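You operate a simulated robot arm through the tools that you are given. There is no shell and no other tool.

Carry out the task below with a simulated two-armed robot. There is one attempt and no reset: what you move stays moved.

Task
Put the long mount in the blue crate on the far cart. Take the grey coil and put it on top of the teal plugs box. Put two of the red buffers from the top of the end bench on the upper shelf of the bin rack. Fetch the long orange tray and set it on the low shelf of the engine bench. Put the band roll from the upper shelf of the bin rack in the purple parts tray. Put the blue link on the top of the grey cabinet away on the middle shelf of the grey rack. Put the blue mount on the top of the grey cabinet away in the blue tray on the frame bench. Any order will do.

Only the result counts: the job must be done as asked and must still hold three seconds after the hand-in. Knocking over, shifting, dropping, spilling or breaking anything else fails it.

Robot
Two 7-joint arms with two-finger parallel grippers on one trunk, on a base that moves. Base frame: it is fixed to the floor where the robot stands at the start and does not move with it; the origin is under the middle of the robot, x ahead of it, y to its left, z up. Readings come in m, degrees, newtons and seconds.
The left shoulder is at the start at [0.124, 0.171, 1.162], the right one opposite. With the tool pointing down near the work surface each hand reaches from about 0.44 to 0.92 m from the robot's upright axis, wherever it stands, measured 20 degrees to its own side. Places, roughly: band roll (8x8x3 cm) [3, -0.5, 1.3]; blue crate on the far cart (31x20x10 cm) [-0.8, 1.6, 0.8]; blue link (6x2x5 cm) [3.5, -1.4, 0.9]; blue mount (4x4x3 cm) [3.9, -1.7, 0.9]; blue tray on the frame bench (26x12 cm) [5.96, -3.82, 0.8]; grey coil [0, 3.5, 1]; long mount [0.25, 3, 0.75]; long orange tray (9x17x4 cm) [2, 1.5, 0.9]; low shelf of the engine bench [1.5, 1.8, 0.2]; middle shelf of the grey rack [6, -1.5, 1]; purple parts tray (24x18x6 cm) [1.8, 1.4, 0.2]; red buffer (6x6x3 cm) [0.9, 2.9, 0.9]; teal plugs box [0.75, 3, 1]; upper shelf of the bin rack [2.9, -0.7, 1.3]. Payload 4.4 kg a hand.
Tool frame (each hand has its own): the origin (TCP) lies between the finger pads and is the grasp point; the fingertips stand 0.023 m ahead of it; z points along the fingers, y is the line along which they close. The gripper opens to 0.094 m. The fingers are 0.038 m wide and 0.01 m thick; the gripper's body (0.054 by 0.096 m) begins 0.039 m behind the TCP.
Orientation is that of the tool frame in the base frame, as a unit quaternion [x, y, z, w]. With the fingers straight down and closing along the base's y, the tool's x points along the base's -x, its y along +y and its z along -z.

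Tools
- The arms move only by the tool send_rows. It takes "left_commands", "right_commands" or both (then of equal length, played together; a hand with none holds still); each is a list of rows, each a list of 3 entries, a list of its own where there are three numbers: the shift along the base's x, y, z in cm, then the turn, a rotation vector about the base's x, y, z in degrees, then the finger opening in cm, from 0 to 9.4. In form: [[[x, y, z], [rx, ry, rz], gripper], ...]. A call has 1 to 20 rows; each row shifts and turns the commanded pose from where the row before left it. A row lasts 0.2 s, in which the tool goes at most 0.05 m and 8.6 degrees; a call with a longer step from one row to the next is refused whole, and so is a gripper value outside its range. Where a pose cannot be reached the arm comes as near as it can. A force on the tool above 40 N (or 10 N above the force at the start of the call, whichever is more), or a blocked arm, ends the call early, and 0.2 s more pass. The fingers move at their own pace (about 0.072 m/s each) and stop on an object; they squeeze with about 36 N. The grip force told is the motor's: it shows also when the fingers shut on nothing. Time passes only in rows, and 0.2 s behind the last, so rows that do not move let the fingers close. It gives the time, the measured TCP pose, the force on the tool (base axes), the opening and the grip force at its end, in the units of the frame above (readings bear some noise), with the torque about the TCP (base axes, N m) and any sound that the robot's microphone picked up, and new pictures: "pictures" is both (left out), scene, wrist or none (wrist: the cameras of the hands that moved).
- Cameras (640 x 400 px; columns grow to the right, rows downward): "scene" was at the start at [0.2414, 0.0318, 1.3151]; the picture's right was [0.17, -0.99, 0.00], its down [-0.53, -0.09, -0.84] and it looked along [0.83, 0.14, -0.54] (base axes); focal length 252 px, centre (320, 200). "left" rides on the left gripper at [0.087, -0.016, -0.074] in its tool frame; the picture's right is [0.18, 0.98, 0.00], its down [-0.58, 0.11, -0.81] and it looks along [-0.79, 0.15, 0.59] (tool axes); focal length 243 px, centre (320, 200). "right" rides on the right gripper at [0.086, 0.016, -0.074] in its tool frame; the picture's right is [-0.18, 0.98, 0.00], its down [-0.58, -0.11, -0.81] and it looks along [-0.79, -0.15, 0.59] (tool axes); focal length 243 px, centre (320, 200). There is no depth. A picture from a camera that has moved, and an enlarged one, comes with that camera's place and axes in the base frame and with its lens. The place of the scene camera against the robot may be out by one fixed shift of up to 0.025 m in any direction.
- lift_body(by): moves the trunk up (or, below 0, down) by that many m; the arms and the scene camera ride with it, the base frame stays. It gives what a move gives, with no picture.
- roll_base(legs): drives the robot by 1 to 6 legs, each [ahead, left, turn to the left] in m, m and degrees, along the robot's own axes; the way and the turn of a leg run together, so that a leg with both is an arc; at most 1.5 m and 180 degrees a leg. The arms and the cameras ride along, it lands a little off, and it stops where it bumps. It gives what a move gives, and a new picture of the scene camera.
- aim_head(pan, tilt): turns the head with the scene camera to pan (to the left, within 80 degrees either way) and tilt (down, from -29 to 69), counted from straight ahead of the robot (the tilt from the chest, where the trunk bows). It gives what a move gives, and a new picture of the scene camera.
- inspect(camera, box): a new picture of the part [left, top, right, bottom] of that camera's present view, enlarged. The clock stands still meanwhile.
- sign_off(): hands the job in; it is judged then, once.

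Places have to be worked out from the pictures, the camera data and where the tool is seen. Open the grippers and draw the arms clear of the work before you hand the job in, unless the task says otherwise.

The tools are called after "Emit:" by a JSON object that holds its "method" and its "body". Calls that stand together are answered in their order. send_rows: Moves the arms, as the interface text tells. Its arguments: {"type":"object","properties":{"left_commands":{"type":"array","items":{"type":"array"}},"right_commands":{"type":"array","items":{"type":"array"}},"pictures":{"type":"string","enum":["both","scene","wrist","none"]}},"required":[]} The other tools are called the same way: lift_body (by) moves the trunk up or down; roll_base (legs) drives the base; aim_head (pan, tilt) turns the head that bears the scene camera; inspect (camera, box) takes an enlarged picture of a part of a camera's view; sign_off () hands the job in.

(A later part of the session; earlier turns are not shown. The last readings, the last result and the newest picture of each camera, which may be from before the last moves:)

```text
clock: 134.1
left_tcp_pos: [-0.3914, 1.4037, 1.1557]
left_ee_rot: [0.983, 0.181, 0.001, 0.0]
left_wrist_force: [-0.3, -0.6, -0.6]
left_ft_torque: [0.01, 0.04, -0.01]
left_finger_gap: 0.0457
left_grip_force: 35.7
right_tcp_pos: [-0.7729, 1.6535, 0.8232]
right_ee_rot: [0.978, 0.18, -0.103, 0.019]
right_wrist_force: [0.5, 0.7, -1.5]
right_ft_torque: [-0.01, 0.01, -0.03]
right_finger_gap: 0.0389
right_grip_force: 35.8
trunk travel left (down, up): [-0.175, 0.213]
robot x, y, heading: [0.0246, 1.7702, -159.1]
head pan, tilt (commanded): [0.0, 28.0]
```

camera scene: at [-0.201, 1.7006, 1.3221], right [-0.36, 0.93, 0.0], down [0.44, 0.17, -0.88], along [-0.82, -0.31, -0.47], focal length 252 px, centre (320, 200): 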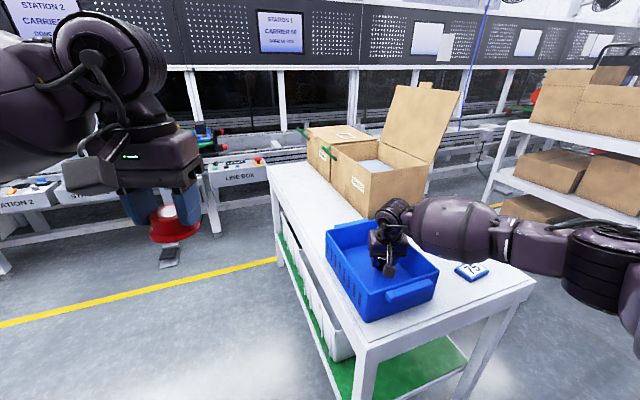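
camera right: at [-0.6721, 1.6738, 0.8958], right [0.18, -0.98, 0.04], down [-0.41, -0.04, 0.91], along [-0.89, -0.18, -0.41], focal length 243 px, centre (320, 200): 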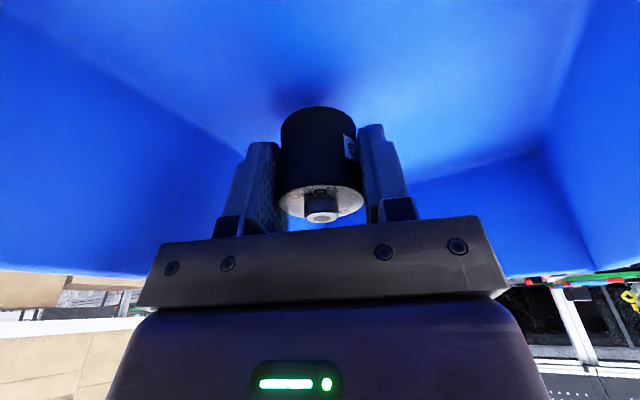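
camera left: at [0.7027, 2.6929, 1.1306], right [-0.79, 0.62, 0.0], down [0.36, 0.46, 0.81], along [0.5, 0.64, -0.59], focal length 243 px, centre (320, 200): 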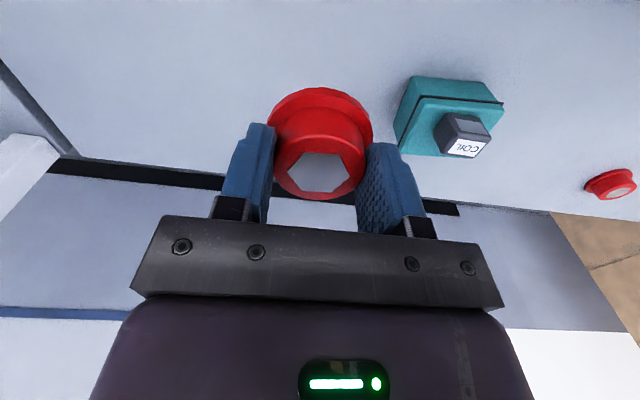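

Still no contact; I continue down.

Emit:
{"method": "send_rows", "body": {"right_commands": [[[0, 0, -0.4], [0, 0, 0], 0], [[0, 0, -0.4], [0, 0, 0], 0], [[0, 0, -0.3], [0, 0, 0], 0], [[0, 0, -0.3], [0, 0, 0], 0], [[0, 0, -0.3], [0, 0, 0], 0], [[0, 0, -0.3], [0, 0, 0], 0]], "pictures": "wrist"}}

```text
clock: 135.3
left_tcp_pos: [-0.389, 1.4036, 1.1554]
left_ee_rot: [0.983, 0.182, -0.001, 0.0]
left_wrist_force: [-0.7, -0.1, -1.0]
left_ft_torque: [0.0, -0.02, -0.02]
left_finger_gap: 0.0455
left_grip_force: 35.4
right_tcp_pos: [-0.7754, 1.6518, 0.8156]
right_ee_rot: [0.978, 0.179, -0.109, 0.022]
right_wrist_force: [2.1, 0.7, 24.7]
right_ft_torque: [0.49, -0.15, -0.22]
right_finger_gap: 0.0391
right_grip_force: 36.0
trunk travel left (down, up): [-0.175, 0.213]
robot x, y, heading: [0.0223, 1.773, -159.0]
head pan, tilt (commanded): [0.0, 28.0]
stopped in row 6 (right hand): the force on the tool passed its limit at 45 N (the readings are from after the stop); the commanded pose is now the measured one
camera right: at [-0.6737, 1.6722, 0.871], right [0.18, -0.98, 0.04], down [-0.4, -0.03, 0.91], along [-0.9, -0.18, -0.4], focal length 243 px, centre (320, 200)
```

right: 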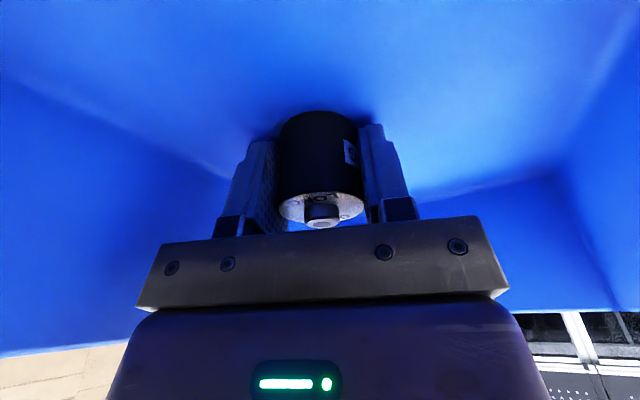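

It touches the crate floor. I ease up 3 mm, open the fingers and rise straight out.

Emit:
{"method": "send_rows", "body": {"right_commands": [[[0, 0, 0.35], [0, 0, 0], 0], [[0, 0, 0], [0, 0, 0], 4.5], [[0, 0, 0], [0, 0, 0], 6], [[0, 0, 0], [0, 0, 0], 7], [[0, 0, 0], [0, 0, 0], 7], [[0, 0, 1], [0, 0, 0], 7], [[0, 0, 2], [0, 0, 0], 7], [[0, 0, 4], [0, 0, 0], 7], [[0, 0, 4], [0, 0, 0], 7], [[0, 0, 4], [0, 0, 0], 7]], "pictures": "both"}}

```text
clock: 137.5
left_tcp_pos: [-0.3917, 1.4028, 1.1561]
left_ee_rot: [0.983, 0.181, -0.001, 0.0]
left_wrist_force: [-0.5, -0.9, -0.5]
left_ft_torque: [-0.01, 0.02, -0.01]
left_finger_gap: 0.0454
left_grip_force: 36.1
right_tcp_pos: [-0.7741, 1.653, 0.9644]
right_ee_rot: [0.978, 0.18, -0.106, 0.02]
right_wrist_force: [0.7, -0.6, 0.2]
right_ft_torque: [-0.01, 0.01, 0.01]
right_finger_gap: 0.0699
right_grip_force: 0.1
trunk travel left (down, up): [-0.175, 0.213]
robot x, y, heading: [0.0255, 1.7737, -159.2]
head pan, tilt (commanded): [0.0, 28.0]
camera scene: at [-0.2, 1.7009, 1.3225], right [-0.36, 0.93, 0.0], down [0.44, 0.17, -0.88], along [-0.83, -0.31, -0.47], focal length 252 px, centre (320, 200)
camera right: at [-0.6732, 1.673, 1.0198], right [0.18, -0.98, 0.04], down [-0.41, -0.04, 0.91], along [-0.89, -0.18, -0.41], focal length 243 px, centre (320, 200)
```

scene: 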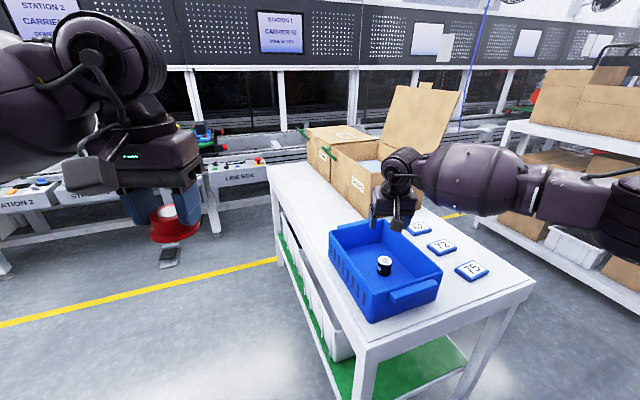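
right: 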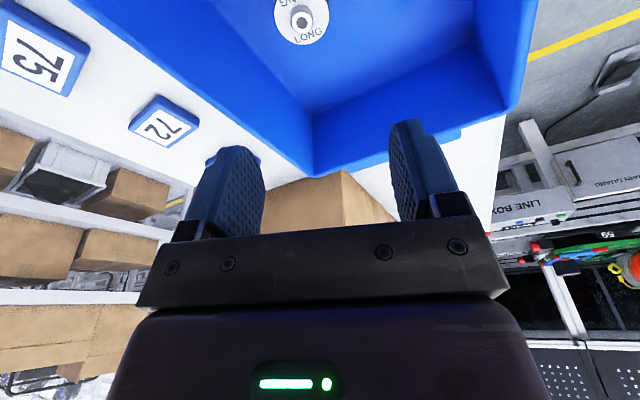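

The LONG mount stands in the crate. I compare the crate's place with the earlier view, to see whether it has shifted.

Emit:
{"method": "inspect", "body": {"camera": "scene", "box": [300, 190, 460, 330]}}

```text
2.86 times, centred on (380, 260) of scene
camera zoom: at [-0.2, 1.7009, 1.3225], right [-0.36, 0.93, 0.0], down [0.44, 0.17, -0.88], along [-0.83, -0.31, -0.47], focal length 721 px, centre (149, 29)
```

zoom: 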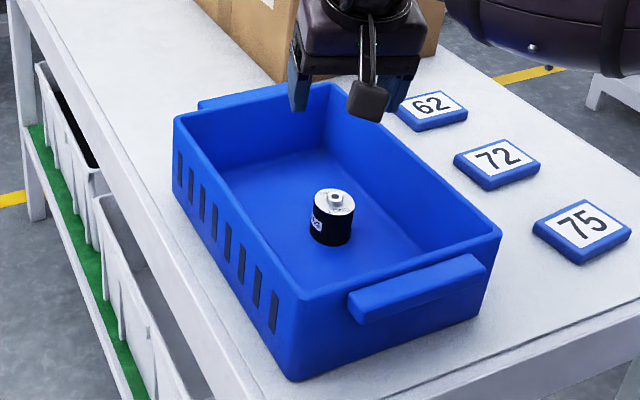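

The crate slid about 1 cm when I pressed down; it stands square on the cart and the mount is upright in it. I draw the right hand up and back.

Emit:
{"method": "send_rows", "body": {"right_commands": [[[0, 0, 4.5], [0, 0, 0], 7], [[0, 0, 4.5], [0, 0, 0], 7], [[2, 0.8, 4], [0, 0, 0], 7], [[4, 1.5, 2], [0, 0, 0], 7], [[4, 1.5, 2], [0, 0, 0], 7], [[4, 1.5, 2], [0, 0, 0], 7], [[4, 1.5, 0], [0, 0, 0], 7], [[4, 1.5, 0], [0, 0, 0], 7], [[3, 1.2, 0], [0, 0, 0], 7]], "pictures": "none"}}

Emit:
{"method": "roll_base", "body": {"legs": [[0, 0, -90], [0, 0, -69.5]]}}

Emit:
{"method": "aim_head", "body": {"pan": 0, "tilt": 30}}

```text
clock: 139.5
left_tcp_pos: [-0.3927, 1.4034, 1.1553]
left_ee_rot: [0.984, 0.18, -0.001, 0.0]
left_wrist_force: [-0.3, 0.0, -0.2]
left_ft_torque: [0.02, 0.0, -0.04]
left_finger_gap: 0.0454
left_grip_force: 35.6
right_tcp_pos: [-0.523, 1.7492, 1.1543]
right_ee_rot: [0.978, 0.179, -0.106, 0.021]
right_wrist_force: [0.0, 0.1, 0.4]
right_ft_torque: [-0.02, -0.03, -0.01]
right_finger_gap: 0.0701
right_grip_force: 0.0
trunk travel left (down, up): [-0.175, 0.213]
robot x, y, heading: [0.0236, 1.7749, -159.2]
head pan, tilt (commanded): [0.0, 28.0]
```

```text
clock: 146.8
left_tcp_pos: [0.287, 2.2616, 1.155]
left_ee_rot: [-0.356, 0.934, 0.0, 0.001]
left_wrist_force: [0.2, 0.0, -0.8]
left_ft_torque: [0.02, -0.02, 0.01]
left_finger_gap: 0.0453
left_grip_force: 36.0
right_tcp_pos: [0.5325, 1.9876, 1.1545]
right_ee_rot: [-0.353, 0.929, 0.039, 0.101]
right_wrist_force: [0.0, -0.6, -0.1]
right_ft_torque: [0.02, 0.02, -0.03]
right_finger_gap: 0.07
right_grip_force: 0.1
trunk travel left (down, up): [-0.175, 0.213]
robot x, y, heading: [0.023, 1.7693, 41.9]
head pan, tilt (commanded): [0.0, 28.0]
camera scene: at [0.2094, 1.9498, 1.3222], right [0.67, -0.75, 0.0], down [-0.35, -0.31, -0.88], along [0.66, 0.59, -0.47], focal length 252 px, centre (320, 200)
```

scene: 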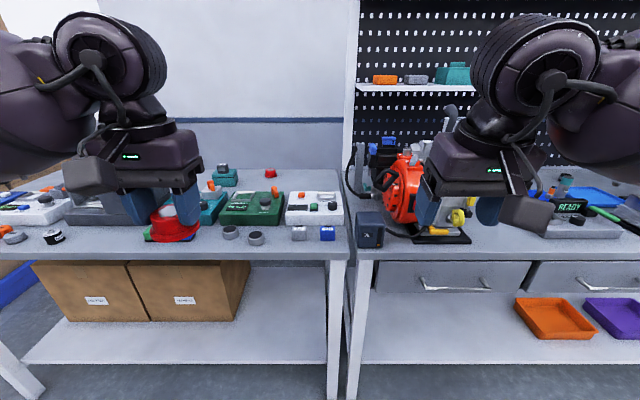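

```text
clock: 147.4
left_tcp_pos: [0.2856, 2.2622, 1.1561]
left_ee_rot: [-0.355, 0.935, 0.0, 0.0]
left_wrist_force: [0.2, 0.9, -0.5]
left_ft_torque: [0.0, -0.01, -0.01]
left_finger_gap: 0.0456
left_grip_force: 35.7
right_tcp_pos: [0.5338, 1.9874, 1.1545]
right_ee_rot: [-0.353, 0.929, 0.039, 0.101]
right_wrist_force: [1.1, 0.3, 0.4]
right_ft_torque: [-0.01, 0.01, 0.01]
right_finger_gap: 0.0698
right_grip_force: 0.1
trunk travel left (down, up): [-0.175, 0.213]
robot x, y, heading: [0.0256, 1.7732, 41.6]
head pan, tilt (commanded): [0.0, 30.0]
camera scene: at [0.2086, 1.9495, 1.319], right [0.67, -0.75, 0.0], down [-0.37, -0.33, -0.87], along [0.65, 0.58, -0.5], focal length 252 px, centre (320, 200)
```

scene: 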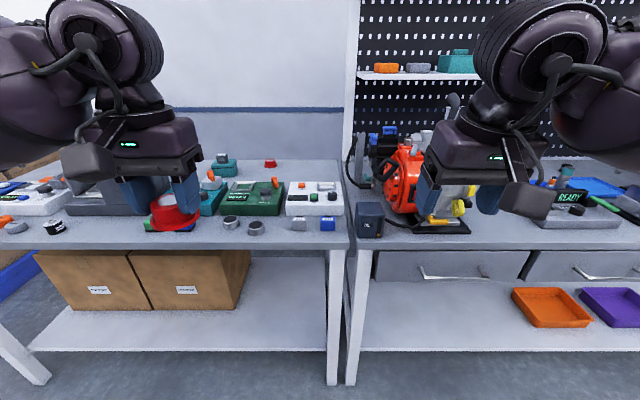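

The second buffer (A) is at [0.883, 2.853]. I drive left 0.46 m and forward 0.40 m so that the right hand can reach it with a tilted wrist.

Emit:
{"method": "roll_base", "body": {"legs": [[0, 0.46, -0.4], [0.25, 0, 0]]}}

```text
clock: 153.3
left_tcp_pos: [0.1742, 2.7687, 1.1563]
left_ee_rot: [-0.352, 0.936, 0.001, 0.001]
left_wrist_force: [0.4, -0.2, -0.5]
left_ft_torque: [0.01, 0.01, 0.02]
left_finger_gap: 0.0453
left_grip_force: 35.8
right_tcp_pos: [0.42, 2.4912, 1.1545]
right_ee_rot: [-0.35, 0.93, 0.038, 0.101]
right_wrist_force: [0.7, 0.9, -0.4]
right_ft_torque: [-0.03, 0.02, -0.03]
right_finger_gap: 0.0698
right_grip_force: 0.1
trunk travel left (down, up): [-0.175, 0.213]
robot x, y, heading: [-0.0849, 2.2766, 41.1]
head pan, tilt (commanded): [0.0, 30.0]
camera scene: at [0.0957, 2.4551, 1.319], right [0.66, -0.75, 0.0], down [-0.38, -0.33, -0.87], along [0.65, 0.57, -0.5], focal length 252 px, centre (320, 200)
```

scene: 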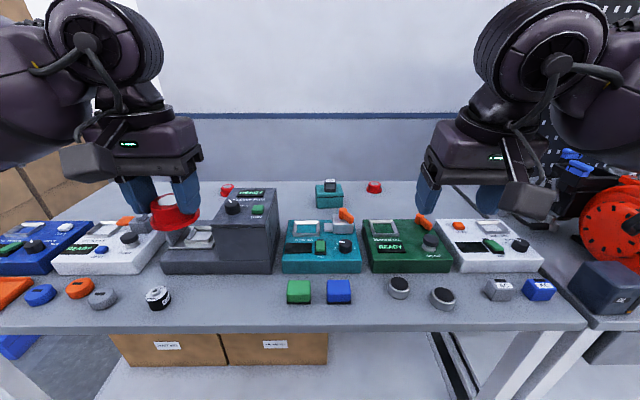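

Still 0.57 m to the bench edge; I go another 0.16 m ahead.

Emit:
{"method": "roll_base", "body": {"legs": [[0.16, 0, 0]]}}

Emit:
{"method": "send_rows", "body": {"right_commands": [[[3, 2.6, 0], [5, -5.8, 0], 7], [[3, 2.6, 0], [5, -5.8, 0], 7], [[3, 2.6, 0], [5, -5.8, 0], 7], [[3, 2.6, 0], [0, 0, 0], 7], [[3, 2.6, 0], [0, 0, 0], 7], [[3, 2.6, -2], [0, 0, 0], 7], [[3, 2.6, -3], [0, 0, 0], 7], [[3, 2.6, -3], [0, 0, 0], 7]], "pictures": "both"}}

```text
clock: 154.8
left_tcp_pos: [0.2957, 2.8724, 1.1561]
left_ee_rot: [-0.353, 0.936, 0.001, 0.001]
left_wrist_force: [-0.4, 0.5, -0.3]
left_ft_torque: [0.02, 0.03, 0.04]
left_finger_gap: 0.0453
left_grip_force: 36.4
right_tcp_pos: [0.54, 2.5952, 1.1533]
right_ee_rot: [-0.35, 0.931, 0.038, 0.1]
right_wrist_force: [0.1, 0.4, -0.2]
right_ft_torque: [-0.01, 0.0, -0.01]
right_finger_gap: 0.0696
right_grip_force: 0.1
trunk travel left (down, up): [-0.175, 0.213]
robot x, y, heading: [0.0312, 2.3801, 41.3]
head pan, tilt (commanded): [0.0, 30.0]
camera scene: at [0.2154, 2.5603, 1.319], right [0.66, -0.75, 0.0], down [-0.38, -0.33, -0.87], along [0.65, 0.57, -0.5], focal length 252 px, centre (320, 200)
```

scene: 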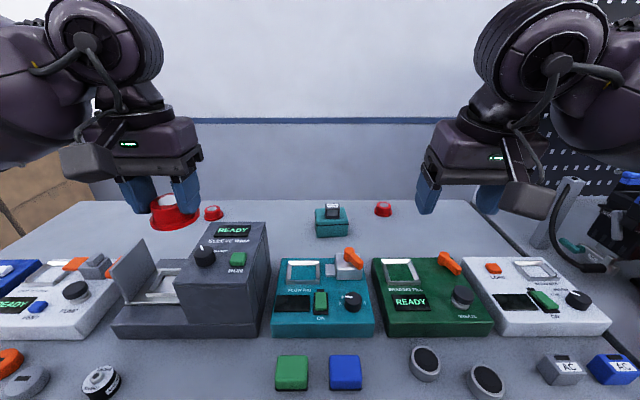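

```text
clock: 156.6
left_tcp_pos: [0.2946, 2.8753, 1.1556]
left_ee_rot: [-0.353, 0.936, 0.0, 0.0]
left_wrist_force: [0.7, 0.6, -0.9]
left_ft_torque: [0.0, 0.02, -0.05]
left_finger_gap: 0.0457
left_grip_force: 36.0
right_tcp_pos: [0.78, 2.804, 1.0727]
right_ee_rot: [-0.336, 0.892, 0.105, 0.285]
right_wrist_force: [-0.5, 0.5, -0.7]
right_ft_torque: [-0.04, -0.01, -0.01]
right_finger_gap: 0.07
right_grip_force: 0.0
trunk travel left (down, up): [-0.175, 0.213]
robot x, y, heading: [0.0299, 2.3823, 41.2]
head pan, tilt (commanded): [0.0, 30.0]
camera scene: at [0.2157, 2.561, 1.3185], right [0.66, -0.75, 0.0], down [-0.38, -0.33, -0.87], along [0.65, 0.57, -0.5], focal length 252 px, centre (320, 200)
camera right: at [0.6844, 2.7409, 1.0841], right [-0.54, 0.84, 0.1], down [0.08, -0.07, 0.99], along [0.84, 0.54, -0.02], focal length 243 px, centre (320, 200)
```

scene: 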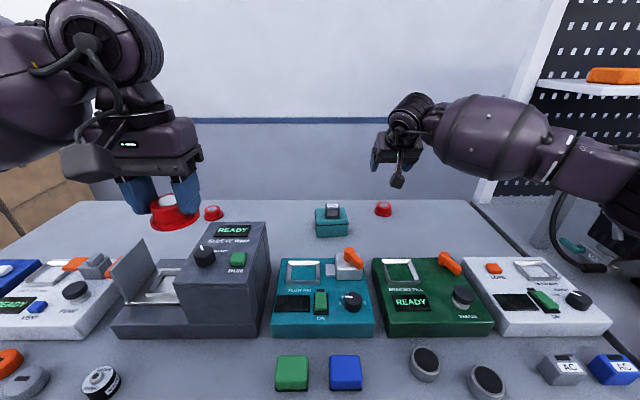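
right: 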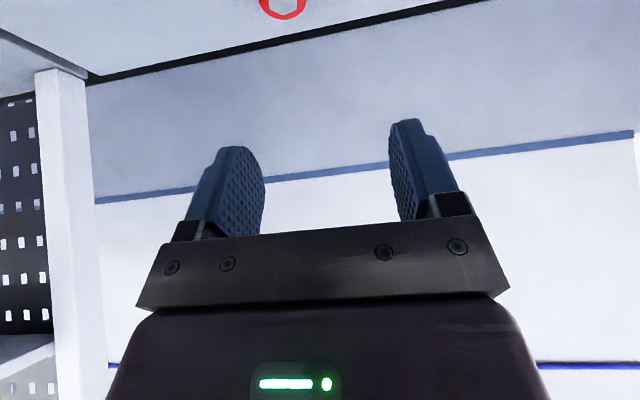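

With the hand tilted 35°, the buffer A is seen at about [0.89, 2.856]. I move over it and down to z≈0.95.

Emit:
{"method": "send_rows", "body": {"right_commands": [[[3.4, 1.6, -1], [0, 0, 0], 7], [[3.4, 1.6, -2], [0, 0, 0], 7], [[3.4, 1.6, -3], [0, 0, 0], 7], [[0, 0, -3.5], [0, 0, 0], 7], [[0, 0, -2.5], [0, 0, 0], 7], [[0, 0, 0], [0, 0, 0], 7]], "pictures": "both"}}

```text
clock: 157.9
left_tcp_pos: [0.2953, 2.8721, 1.1562]
left_ee_rot: [-0.353, 0.936, 0.0, 0.0]
left_wrist_force: [0.8, 0.0, -0.5]
left_ft_torque: [-0.01, 0.03, 0.01]
left_finger_gap: 0.0455
left_grip_force: 35.8
right_tcp_pos: [0.8809, 2.8526, 0.9537]
right_ee_rot: [-0.336, 0.892, 0.107, 0.284]
right_wrist_force: [-0.3, 0.5, 0.4]
right_ft_torque: [0.01, -0.01, 0.01]
right_finger_gap: 0.0699
right_grip_force: 0.0
trunk travel left (down, up): [-0.175, 0.213]
robot x, y, heading: [0.0301, 2.381, 41.3]
head pan, tilt (commanded): [0.0, 30.0]
camera scene: at [0.2147, 2.5595, 1.3192], right [0.66, -0.75, 0.0], down [-0.38, -0.33, -0.87], along [0.65, 0.57, -0.5], focal length 252 px, centre (320, 200)
camera right: at [0.786, 2.7885, 0.9655], right [-0.53, 0.84, 0.1], down [0.08, -0.08, 0.99], along [0.84, 0.54, -0.02], focal length 243 px, centre (320, 200)
```

scene: 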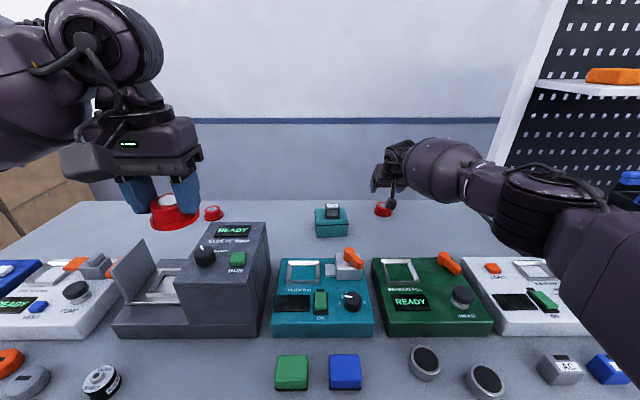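
right: 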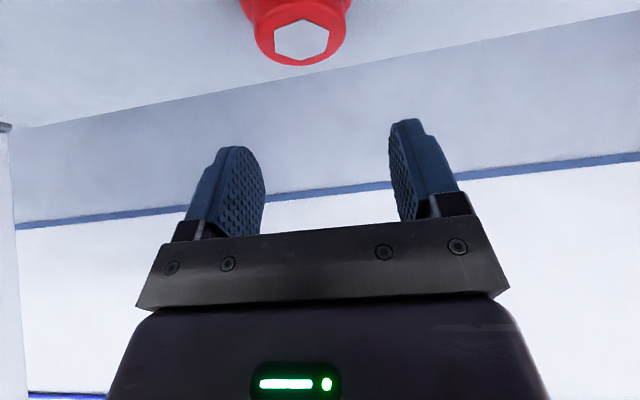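

The buffer's axis is 8 mm ahead and 4 mm right of the TCP, fine for the tilted pads. I shift 4 mm right, go down to z≈0.892 and close.

Emit:
{"method": "send_rows", "body": {"right_commands": [[[0.26, -0.3, -2.5], [0, 0, 0], 7], [[0, 0, -2], [0, 0, 0], 7], [[0, 0, -1.0], [0, 0, 0], 7], [[0, 0, -0.6], [0, 0, 0], 7], [[0, 0, 0], [0, 0, 0], 0], [[0, 0, 0], [0, 0, 0], 0], [[0, 0, 0], [0, 0, 0], 0], [[0, 0, 0], [0, 0, 0], 0]], "pictures": "wrist"}}

```text
clock: 159.8
left_tcp_pos: [0.2947, 2.8729, 1.1549]
left_ee_rot: [-0.353, 0.936, 0.001, 0.001]
left_wrist_force: [-0.9, -0.3, -0.1]
left_ft_torque: [0.0, 0.0, -0.01]
left_finger_gap: 0.0453
left_grip_force: 35.7
right_tcp_pos: [0.8845, 2.8503, 0.8938]
right_ee_rot: [-0.335, 0.892, 0.106, 0.285]
right_wrist_force: [0.0, -0.2, 0.1]
right_ft_torque: [0.01, -0.01, -0.01]
right_finger_gap: 0.045
right_grip_force: 35.8
trunk travel left (down, up): [-0.175, 0.213]
robot x, y, heading: [0.035, 2.3828, 41.0]
head pan, tilt (commanded): [0.0, 30.0]
camera right: at [0.7887, 2.7852, 0.9044], right [-0.53, 0.84, 0.1], down [0.08, -0.08, 0.99], along [0.84, 0.54, -0.02], focal length 243 px, centre (320, 200)
```

right: 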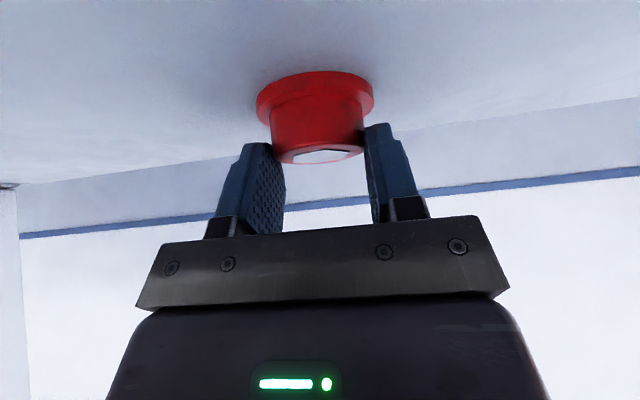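

The grip is shallow near the top edge; I open, go 6 mm lower and close again.

Emit:
{"method": "send_rows", "body": {"right_commands": [[[0, 0, 0], [0, 0, 0], 6.5], [[0, 0, 0], [0, 0, 0], 6.5], [[-0.2, -0.15, -0.3], [0, 0, 0], 6.5], [[-0.2, -0.15, -0.3], [0, 0, 0], 6.5], [[0, 0, 0], [0, 0, 0], 0], [[0, 0, 0], [0, 0, 0], 0], [[0, 0, 0], [0, 0, 0], 0], [[0, 0, 0], [0, 0, 0], 0]], "pictures": "wrist"}}

```text
clock: 161.6
left_tcp_pos: [0.2952, 2.8732, 1.1562]
left_ee_rot: [-0.353, 0.936, 0.001, 0.001]
left_wrist_force: [-0.8, -0.6, -0.1]
left_ft_torque: [0.03, 0.0, -0.02]
left_finger_gap: 0.0454
left_grip_force: 35.9
right_tcp_pos: [0.8805, 2.8447, 0.8875]
right_ee_rot: [-0.335, 0.892, 0.106, 0.285]
right_wrist_force: [-0.3, 0.0, -0.5]
right_ft_torque: [-0.01, 0.01, -0.02]
right_finger_gap: 0.0453
right_grip_force: 36.0
trunk travel left (down, up): [-0.175, 0.213]
robot x, y, heading: [0.0333, 2.3799, 41.4]
head pan, tilt (commanded): [0.0, 30.0]
camera right: at [0.785, 2.7821, 0.899], right [-0.53, 0.84, 0.1], down [0.08, -0.08, 0.99], along [0.84, 0.54, -0.02], focal length 243 px, centre (320, 200)
```

right: 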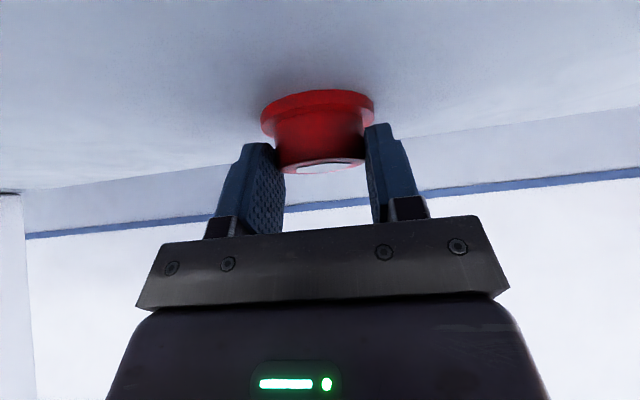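

Better: gap 4.5 cm, like the first buffer. I lift slowly and check.

Emit:
{"method": "send_rows", "body": {"right_commands": [[[0, 0, 0.4], [0, 0, 0], 0], [[0, 0, 0.5], [0, 0, 0], 0], [[0, 0, 0.6], [0, 0, 0], 0], [[0, 0, 1], [0, 0, 0], 0], [[0, 0, 1], [0, 0, 0], 0], [[0, 0, 1.5], [0, 0, 0], 0], [[0, 0, 1.5], [0, 0, 0], 0]], "pictures": "wrist"}}

```text
clock: 163.2
left_tcp_pos: [0.2946, 2.8729, 1.1565]
left_ee_rot: [-0.353, 0.936, 0.0, 0.002]
left_wrist_force: [-0.7, -0.3, -0.3]
left_ft_torque: [-0.04, -0.02, 0.03]
left_finger_gap: 0.0455
left_grip_force: 36.0
right_tcp_pos: [0.8803, 2.8464, 0.9537]
right_ee_rot: [-0.336, 0.892, 0.106, 0.284]
right_wrist_force: [0.5, -0.4, -0.5]
right_ft_torque: [-0.02, -0.01, -0.01]
right_finger_gap: 0.045
right_grip_force: 36.1
trunk travel left (down, up): [-0.175, 0.213]
robot x, y, heading: [0.0344, 2.3803, 41.2]
head pan, tilt (commanded): [0.0, 30.0]
camera right: at [0.7843, 2.783, 0.9641], right [-0.54, 0.84, 0.1], down [0.08, -0.08, 0.99], along [0.84, 0.54, -0.02], focal length 243 px, centre (320, 200)
```

right: 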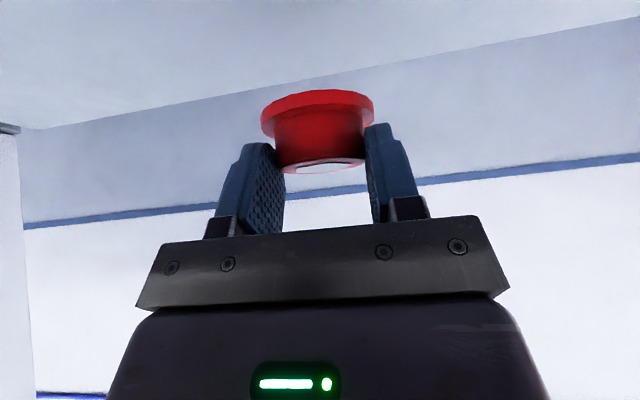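

Both buffers are held. I raise and retract the right hand, then back off from the bench.

Emit:
{"method": "send_rows", "body": {"right_commands": [[[0, 0, 3], [0, 0, 0], 0], [[0, 0, 4], [0, 0, 0], 0], [[0, 0, 4], [0, 0, 0], 0], [[-2, -1.7, 4], [0, 0, 0], 0], [[-3.3, -2.9, 3], [0, 0, 0], 0], [[-3.3, -2.9, 1], [0, 0, 0], 0], [[-3.3, -2.9, 0], [0, 0, 0], 0], [[-3.3, -2.9, 0], [0, 0, 0], 0], [[-3.3, -2.9, 0], [0, 0, 0], 0], [[-3.3, -2.9, 0], [0, 0, 0], 0], [[-3.3, -2.9, 0], [0, 0, 0], 0], [[-3.3, -2.9, 0], [0, 0, 0], 0]], "pictures": "none"}}

Emit:
{"method": "roll_base", "body": {"legs": [[-0.45, 0, 0]]}}

Emit:
{"method": "aim_head", "body": {"pan": -60, "tilt": 20}}

```text
refused: row 5 steps farther than a row can; nothing moved
```

```text
clock: 165.9
left_tcp_pos: [-0.0417, 2.5759, 1.1553]
left_ee_rot: [-0.35, 0.937, 0.001, 0.0]
left_wrist_force: [0.4, -0.6, 0.4]
left_ft_torque: [0.02, -0.01, 0.02]
left_finger_gap: 0.0458
left_grip_force: 36.3
right_tcp_pos: [0.5451, 2.5473, 0.9519]
right_ee_rot: [-0.335, 0.892, 0.106, 0.285]
right_wrist_force: [0.3, -0.1, 0.7]
right_ft_torque: [-0.04, 0.02, 0.01]
right_finger_gap: 0.0453
right_grip_force: 35.6
trunk travel left (down, up): [-0.175, 0.213]
robot x, y, heading: [-0.312, 2.0872, 40.9]
head pan, tilt (commanded): [0.0, 30.0]
camera scene: at [-0.1231, 2.263, 1.319], right [0.66, -0.75, 0.0], down [-0.38, -0.33, -0.87], along [0.65, 0.57, -0.5], focal length 252 px, centre (320, 200)
```

scene: 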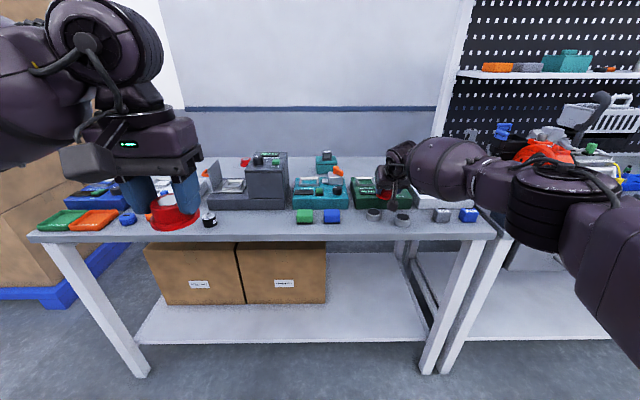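

```text
clock: 167.2
left_tcp_pos: [-0.0424, 2.5752, 1.156]
left_ee_rot: [-0.349, 0.937, 0.001, 0.001]
left_wrist_force: [-0.8, -0.5, -0.5]
left_ft_torque: [-0.03, 0.03, 0.02]
left_finger_gap: 0.0457
left_grip_force: 36.2
right_tcp_pos: [0.5436, 2.547, 0.9525]
right_ee_rot: [-0.334, 0.892, 0.105, 0.286]
right_wrist_force: [-0.2, -0.2, -0.5]
right_ft_torque: [-0.04, 0.02, -0.01]
right_finger_gap: 0.045
right_grip_force: 36.1
trunk travel left (down, up): [-0.175, 0.213]
robot x, y, heading: [-0.3085, 2.087, 40.7]
head pan, tilt (commanded): [-60.0, 20.0]
camera scene: at [-0.103, 2.1736, 1.335], right [-0.32, -0.95, 0.0], down [-0.32, 0.11, -0.94], along [0.89, -0.3, -0.34], focal length 252 px, centre (320, 200)
```

scene: 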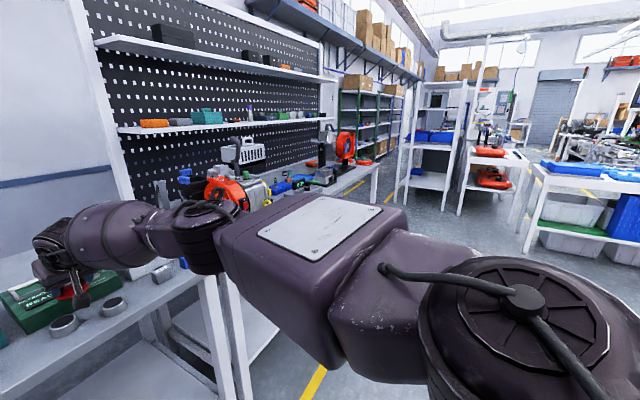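

The arm row was refused (step too long) yet the base moved back with the hand still low over the devices. I now raise the right hand straight up and check whether anything on the bench was touched.

Emit:
{"method": "send_rows", "body": {"right_commands": [[[0, 0, 3], [0, 0, 0], 0], [[0, 0, 4], [0, 0, 0], 0], [[0, 0, 4], [0, 0, 0], 0], [[0, 0, 4], [0, 0, 0], 0], [[0, 0, 4], [0, 0, 0], 0]], "pictures": "wrist"}}

Emit:
{"method": "aim_head", "body": {"pan": -5, "tilt": 30}}

Emit:
{"method": "inspect", "body": {"camera": "scene", "box": [280, 140, 480, 240]}}

```text
clock: 168.4
left_tcp_pos: [-0.0417, 2.5748, 1.1572]
left_ee_rot: [-0.35, 0.937, 0.0, 0.0]
left_wrist_force: [-1.1, 0.3, -0.4]
left_ft_torque: [0.04, -0.01, -0.03]
left_finger_gap: 0.0455
left_grip_force: 36.3
right_tcp_pos: [0.5412, 2.5473, 1.1438]
right_ee_rot: [-0.334, 0.892, 0.105, 0.287]
right_wrist_force: [-0.3, 0.1, 0.2]
right_ft_torque: [0.02, 0.0, -0.02]
right_finger_gap: 0.0452
right_grip_force: 36.0
trunk travel left (down, up): [-0.175, 0.213]
robot x, y, heading: [-0.309, 2.0845, 40.7]
head pan, tilt (commanded): [-60.0, 20.0]
camera right: at [0.4467, 2.4848, 1.1549], right [-0.53, 0.84, 0.1], down [0.07, -0.08, 0.99], along [0.84, 0.54, -0.02], focal length 243 px, centre (320, 200)
```

right: 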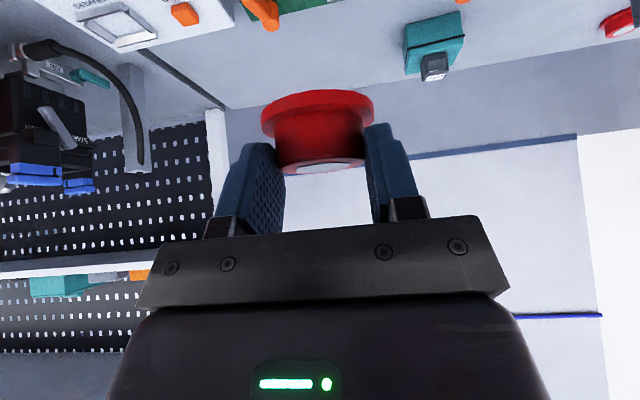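

```text
clock: 169.6
left_tcp_pos: [-0.0404, 2.5765, 1.1554]
left_ee_rot: [-0.35, 0.937, 0.002, 0.001]
left_wrist_force: [0.6, 0.0, 0.5]
left_ft_torque: [-0.03, 0.0, 0.01]
left_finger_gap: 0.0456
left_grip_force: 36.7
right_tcp_pos: [0.5443, 2.5486, 1.1417]
right_ee_rot: [-0.334, 0.892, 0.105, 0.285]
right_wrist_force: [0.5, -0.2, -0.5]
right_ft_torque: [0.0, 0.0, 0.04]
right_finger_gap: 0.045
right_grip_force: 35.9
trunk travel left (down, up): [-0.175, 0.213]
robot x, y, heading: [-0.31, 2.0851, 40.8]
head pan, tilt (commanded): [-5.0, 30.0]
camera scene: at [-0.1179, 2.257, 1.319], right [0.59, -0.81, 0.0], down [-0.4, -0.29, -0.87], along [0.7, 0.51, -0.5], focal length 252 px, centre (320, 200)
```

scene: 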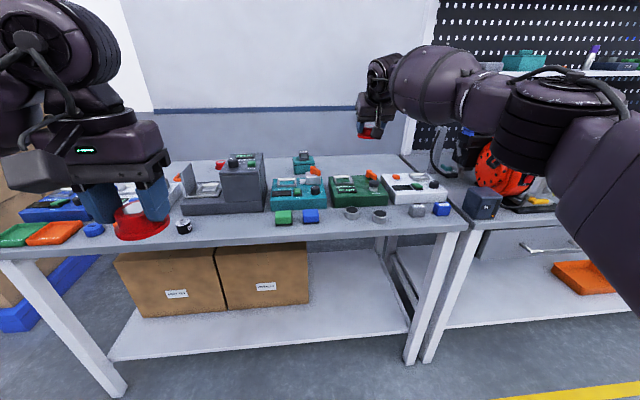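

```text
3.20 times, centred on (380, 190) of scene
camera zoom: at [-0.1179, 2.257, 1.319], right [0.59, -0.81, 0.0], down [-0.4, -0.29, -0.87], along [0.7, 0.51, -0.5], focal length 808 px, centre (128, 232)
```

zoom: 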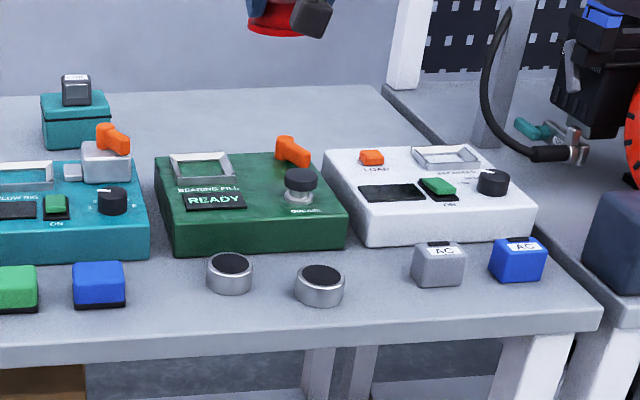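

Nothing on the bench seems disturbed: the devices, rings and parts are as before. I retract the right hand now, with rows inside the limit.

Emit:
{"method": "send_rows", "body": {"right_commands": [[[-3.2, -2.75, 1], [0, 0, 0], 0], [[-3.2, -2.75, 1], [0, 0, 0], 0], [[-3.2, -2.75, 1], [0, 0, 0], 0], [[-3.2, -2.75, 0], [0, 0, 0], 0], [[-3.2, -2.75, 0], [0, 0, 0], 0], [[-3.2, -2.75, 0], [0, 0, 0], 0], [[-3.2, -2.75, 0], [0, 0, 0], 0], [[-3.2, -2.75, 0], [0, 0, 0], 0], [[-3.2, -2.75, 0], [0, 0, 0], 0], [[-3.0, -2.7, 0], [0, 0, 0], 0]], "pictures": "none"}}

```text
clock: 171.8
left_tcp_pos: [-0.0409, 2.5752, 1.1565]
left_ee_rot: [-0.351, 0.937, 0.0, 0.001]
left_wrist_force: [-0.6, 0.6, -1.0]
left_ft_torque: [-0.05, 0.0, -0.01]
left_finger_gap: 0.0455
left_grip_force: 36.0
right_tcp_pos: [0.224, 2.2713, 1.1712]
right_ee_rot: [-0.334, 0.892, 0.107, 0.286]
right_wrist_force: [0.2, -1.0, -1.1]
right_ft_torque: [-0.01, 0.01, 0.02]
right_finger_gap: 0.045
right_grip_force: 35.7
trunk travel left (down, up): [-0.175, 0.213]
robot x, y, heading: [-0.3041, 2.085, 40.9]
head pan, tilt (commanded): [-5.0, 30.0]
```

Now I travel to the right along the aisle toward the bin rack, first 1.5 m, then look.

Emit:
{"method": "roll_base", "body": {"legs": [[0.1, -1.5, 0.3]]}}

Emit:
{"method": "aim_head", "body": {"pan": -55, "tilt": 12}}

```text
refused: leg 1 is longer than a leg can be; nothing moved
```

```text
clock: 173.0
left_tcp_pos: [-0.0413, 2.5766, 1.156]
left_ee_rot: [-0.35, 0.937, 0.0, 0.001]
left_wrist_force: [-0.4, -0.6, -1.3]
left_ft_torque: [0.02, 0.03, 0.02]
left_finger_gap: 0.045
left_grip_force: 36.3
right_tcp_pos: [0.2256, 2.2719, 1.1712]
right_ee_rot: [-0.333, 0.892, 0.105, 0.286]
right_wrist_force: [0.3, 0.1, -0.8]
right_ft_torque: [0.02, 0.03, 0.0]
right_finger_gap: 0.0454
right_grip_force: 36.5
trunk travel left (down, up): [-0.175, 0.213]
robot x, y, heading: [-0.3129, 2.0878, 40.8]
head pan, tilt (commanded): [-55.0, 12.0]
camera scene: at [-0.1006, 2.1814, 1.3481], right [-0.24, -0.97, 0.0], down [-0.2, 0.05, -0.98], along [0.95, -0.24, -0.21], focal length 252 px, centre (320, 200)
```

scene: 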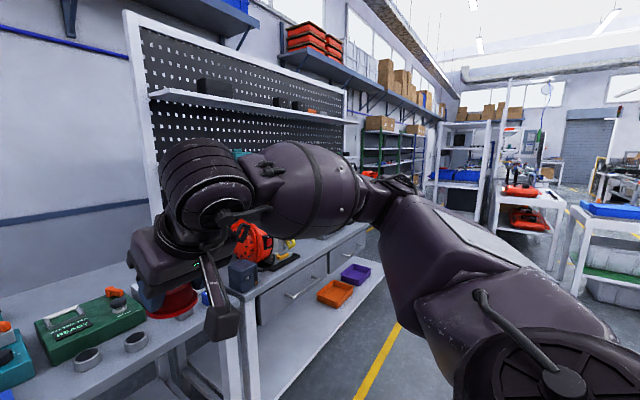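

The leg was just too long; I drive 1.45 m to the right.

Emit:
{"method": "roll_base", "body": {"legs": [[0, -1.45, 0.3]]}}

```text
clock: 185.9
left_tcp_pos: [0.9112, 1.4949, 1.1557]
left_ee_rot: [-0.358, 0.934, 0.0, 0.001]
left_wrist_force: [0.8, 0.1, -2.0]
left_ft_torque: [0.01, -0.02, 0.02]
left_finger_gap: 0.0456
left_grip_force: 36.1
right_tcp_pos: [1.1828, 1.196, 1.1713]
right_ee_rot: [-0.341, 0.89, 0.108, 0.285]
right_wrist_force: [0.3, -0.4, -0.6]
right_ft_torque: [-0.04, 0.0, 0.01]
right_finger_gap: 0.0452
right_grip_force: 36.3
trunk travel left (down, up): [-0.175, 0.213]
robot x, y, heading: [0.6514, 1.0033, 42.0]
head pan, tilt (commanded): [-55.0, 12.0]
camera scene: at [0.8588, 1.1001, 1.3481], right [-0.22, -0.97, 0.0], down [-0.2, 0.05, -0.98], along [0.95, -0.22, -0.21], focal length 252 px, centre (320, 200)
```

scene: 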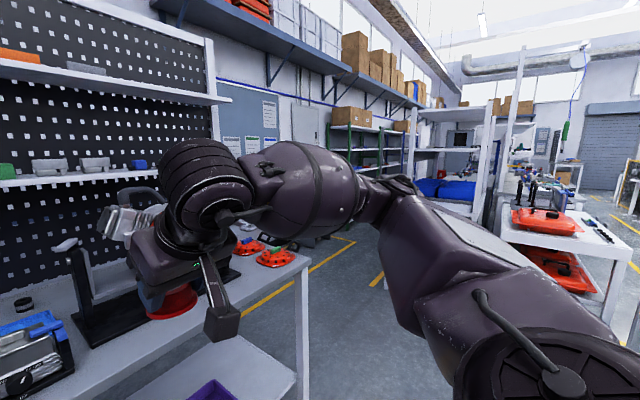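

I turn right about 60° in place to look at the bin rack directly (area around me is clear: bench 0.9 m ahead, cart behind).

Emit:
{"method": "roll_base", "body": {"legs": [[0, 0, -65]]}}

Emit:
{"method": "aim_head", "body": {"pan": 0, "tilt": 12}}

Emit:
{"method": "inspect", "body": {"camera": "scene", "box": [180, 50, 420, 200]}}

```text
clock: 189.1
left_tcp_pos: [1.2097, 0.976, 1.1568]
left_ee_rot: [0.2, 0.98, -0.001, 0.0]
left_wrist_force: [-0.3, 0.2, -0.3]
left_ft_torque: [0.01, 0.0, 0.02]
left_finger_gap: 0.0454
left_grip_force: 35.6
right_tcp_pos: [1.0523, 0.6026, 1.1699]
right_ee_rot: [0.192, 0.933, -0.062, 0.297]
right_wrist_force: [-0.4, -0.1, -0.5]
right_ft_torque: [0.02, 0.04, 0.0]
right_finger_gap: 0.0454
right_grip_force: 35.8
trunk travel left (down, up): [-0.175, 0.213]
robot x, y, heading: [0.6573, 1.0016, -23.0]
head pan, tilt (commanded): [-55.0, 12.0]
camera scene: at [0.814, 0.8672, 1.3481], right [-0.98, -0.21, 0.0], down [-0.04, 0.2, -0.98], along [0.2, -0.96, -0.21], focal length 252 px, centre (320, 200)
```

scene: 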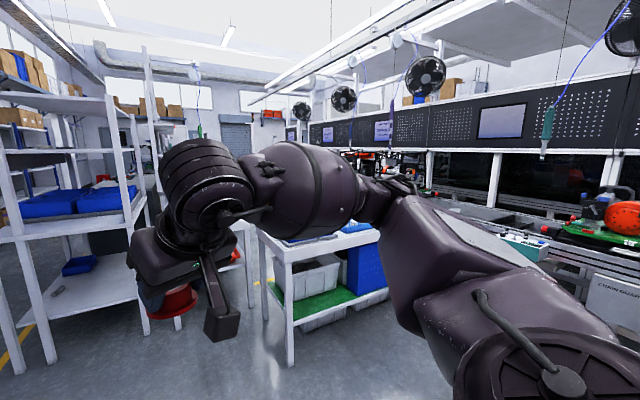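

```text
clock: 190.3
left_tcp_pos: [1.2093, 0.975, 1.1568]
left_ee_rot: [0.2, 0.98, 0.0, 0.001]
left_wrist_force: [0.1, 0.5, -0.2]
left_ft_torque: [0.02, -0.01, 0.01]
left_finger_gap: 0.0453
left_grip_force: 35.8
right_tcp_pos: [1.0535, 0.6038, 1.1703]
right_ee_rot: [0.192, 0.933, -0.063, 0.298]
right_wrist_force: [-0.2, 0.0, -0.8]
right_ft_torque: [0.0, 0.0, -0.04]
right_finger_gap: 0.0449
right_grip_force: 36.2
trunk travel left (down, up): [-0.175, 0.213]
robot x, y, heading: [0.6534, 1.0042, -23.0]
head pan, tilt (commanded): [0.0, 12.0]
camera scene: at [0.8806, 0.922, 1.3481], right [-0.39, -0.92, 0.0], down [-0.19, 0.08, -0.98], along [0.9, -0.39, -0.21], focal length 252 px, centre (320, 200)
```

scene: 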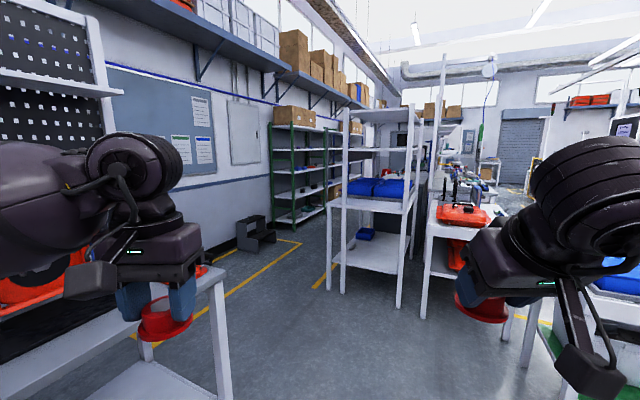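

```text
2.67 times, centred on (300, 125) of scene
camera zoom: at [0.8806, 0.922, 1.3481], right [-0.39, -0.92, 0.0], down [-0.19, 0.08, -0.98], along [0.9, -0.39, -0.21], focal length 673 px, centre (373, 400)
```

zoom: 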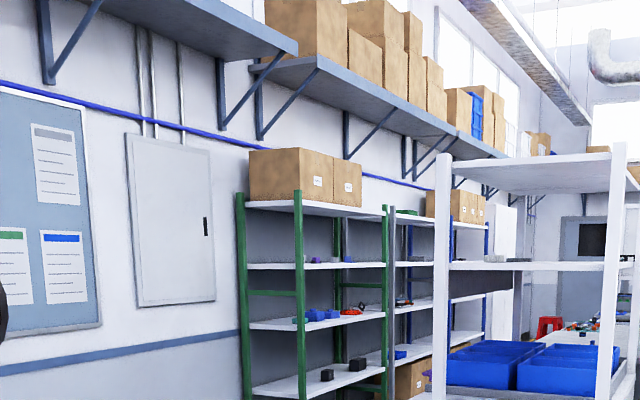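

The rack's end face is at about u=1.95 (room axes), its long open side faces the wall. I will go round to that side: first to the gap between the engine bench and the rack.

Emit:
{"method": "roll_base", "body": {"legs": [[0.75, -0.31, 0], [0.7, -0.29, 0]]}}

Emit:
{"method": "aim_head", "body": {"pan": 5, "tilt": 15}}

```text
clock: 198.4
left_tcp_pos: [2.3109, -0.1511, 1.1544]
left_ee_rot: [0.201, 0.98, 0.001, 0.0]
left_wrist_force: [-0.1, -0.7, -1.4]
left_ft_torque: [0.04, -0.02, 0.0]
left_finger_gap: 0.0455
left_grip_force: 36.1
right_tcp_pos: [2.1538, -0.5234, 1.1719]
right_ee_rot: [0.192, 0.933, -0.062, 0.297]
right_wrist_force: [-0.4, -0.7, -1.3]
right_ft_torque: [0.01, -0.01, -0.05]
right_finger_gap: 0.045
right_grip_force: 36.0
trunk travel left (down, up): [-0.175, 0.213]
robot x, y, heading: [1.7551, -0.1262, -23.4]
head pan, tilt (commanded): [0.0, 12.0]
camera scene: at [1.9829, -0.205, 1.3481], right [-0.39, -0.92, 0.0], down [-0.19, 0.08, -0.98], along [0.9, -0.39, -0.21], focal length 252 px, centre (320, 200)
```

scene: 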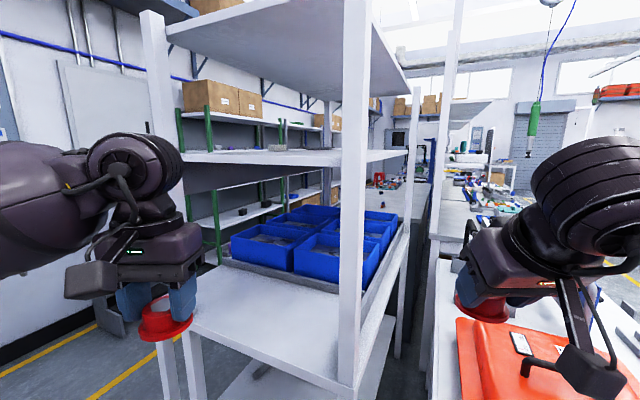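

```text
clock: 199.1
left_tcp_pos: [2.3123, -0.1512, 1.1559]
left_ee_rot: [0.2, 0.98, 0.0, 0.0]
left_wrist_force: [0.4, 0.1, -0.7]
left_ft_torque: [0.01, -0.01, 0.01]
left_finger_gap: 0.0452
left_grip_force: 35.3
right_tcp_pos: [2.1539, -0.525, 1.1713]
right_ee_rot: [0.192, 0.933, -0.064, 0.298]
right_wrist_force: [-0.3, -0.5, 0.1]
right_ft_torque: [-0.01, 0.0, 0.05]
right_finger_gap: 0.0447
right_grip_force: 35.9
trunk travel left (down, up): [-0.175, 0.213]
robot x, y, heading: [1.7554, -0.1213, -22.9]
head pan, tilt (commanded): [5.0, 15.0]
camera scene: at [1.9858, -0.1972, 1.3432], right [-0.31, -0.95, 0.0], down [-0.25, 0.08, -0.97], along [0.92, -0.3, -0.26], focal length 252 px, centre (320, 200)
```

scene: 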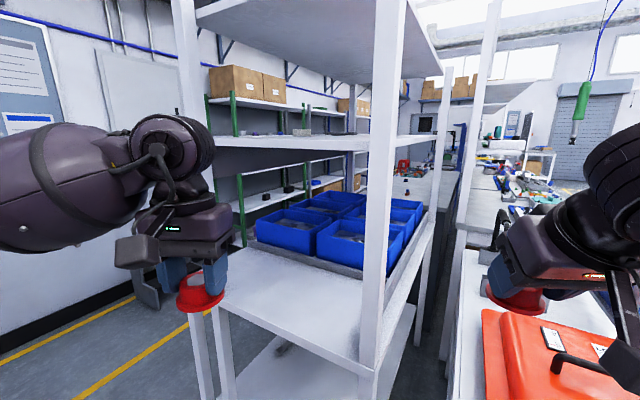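

I zoom in on the upper shelf to see what lies on it.

Emit:
{"method": "inspect", "body": {"camera": "scene", "box": [190, 90, 410, 200]}}

Emit:
{"method": "aim_head", "body": {"pan": 70, "tilt": 25}}

```text
2.91 times, centred on (300, 145) of scene
camera zoom: at [1.9858, -0.1972, 1.3432], right [-0.31, -0.95, 0.0], down [-0.25, 0.08, -0.97], along [0.92, -0.3, -0.26], focal length 734 px, centre (378, 360)
```

zoom: 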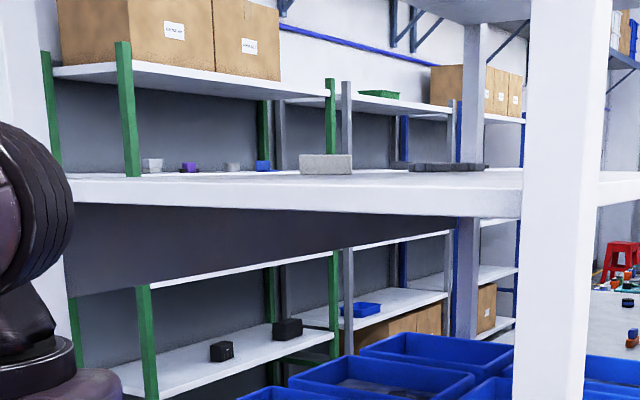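

```text
clock: 200.4
left_tcp_pos: [2.3127, -0.152, 1.155]
left_ee_rot: [0.201, 0.98, 0.0, 0.001]
left_wrist_force: [0.9, 0.6, -0.7]
left_ft_torque: [0.03, -0.01, -0.03]
left_finger_gap: 0.0456
left_grip_force: 36.1
right_tcp_pos: [2.1533, -0.5229, 1.1712]
right_ee_rot: [0.191, 0.933, -0.062, 0.297]
right_wrist_force: [0.4, 0.6, -0.3]
right_ft_torque: [-0.04, 0.02, 0.01]
right_finger_gap: 0.0454
right_grip_force: 35.9
trunk travel left (down, up): [-0.175, 0.213]
robot x, y, heading: [1.7546, -0.1224, -23.3]
head pan, tilt (commanded): [70.0, 25.0]
camera scene: at [1.9603, -0.1009, 1.327], right [0.73, -0.69, 0.0], down [-0.29, -0.31, -0.91], along [0.62, 0.66, -0.42], focal length 252 px, centre (320, 200)
```

scene: 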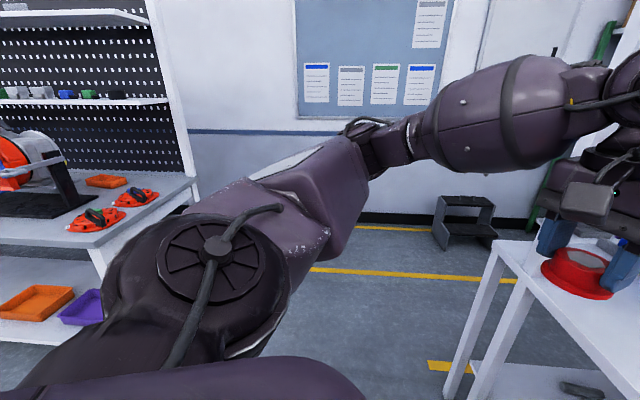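

The light-grey block on the upper shelf (about [3.0, -0.45]) is the band roll, near the wall-side edge. I raise the trunk for a view over the shelf, turn to face the wall, and drive through the gap.

Emit:
{"method": "lift_body", "body": {"by": 0.2}}

Emit:
{"method": "roll_base", "body": {"legs": [[0, 0, 64.3]]}}

```text
clock: 202.6
left_tcp_pos: [2.3124, -0.1519, 1.3551]
left_ee_rot: [0.201, 0.98, 0.0, 0.0]
left_wrist_force: [0.1, 0.0, -0.7]
left_ft_torque: [0.01, -0.02, -0.03]
left_finger_gap: 0.0453
left_grip_force: 35.8
right_tcp_pos: [2.1539, -0.5253, 1.3707]
right_ee_rot: [0.193, 0.933, -0.063, 0.298]
right_wrist_force: [-0.1, 0.1, -0.1]
right_ft_torque: [0.01, -0.03, 0.03]
right_finger_gap: 0.045
right_grip_force: 36.5
trunk travel left (down, up): [-0.375, 0.013]
robot x, y, heading: [1.7538, -0.1256, -23.3]
head pan, tilt (commanded): [70.0, 25.0]
```

```text
clock: 205.8
left_tcp_pos: [2.0183, 0.3666, 1.3567]
left_ee_rot: [-0.353, 0.936, 0.0, 0.0]
left_wrist_force: [-1.0, 0.0, -1.2]
left_ft_torque: [-0.03, -0.02, 0.02]
left_finger_gap: 0.0455
left_grip_force: 35.6
right_tcp_pos: [2.2872, 0.0644, 1.3708]
right_ee_rot: [-0.337, 0.891, 0.107, 0.285]
right_wrist_force: [0.3, -0.3, -0.6]
right_ft_torque: [-0.01, -0.01, 0.04]
right_finger_gap: 0.0451
right_grip_force: 36.5
trunk travel left (down, up): [-0.375, 0.013]
robot x, y, heading: [1.7566, -0.1255, 41.4]
head pan, tilt (commanded): [70.0, 25.0]
camera scene: at [1.7655, 0.0158, 1.5374], right [0.93, 0.37, 0.0], down [0.15, -0.39, -0.91], along [-0.33, 0.84, -0.42], focal length 252 px, centre (320, 200)
```

scene: 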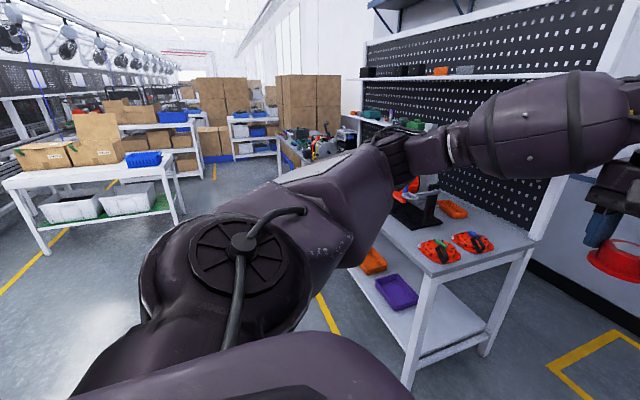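

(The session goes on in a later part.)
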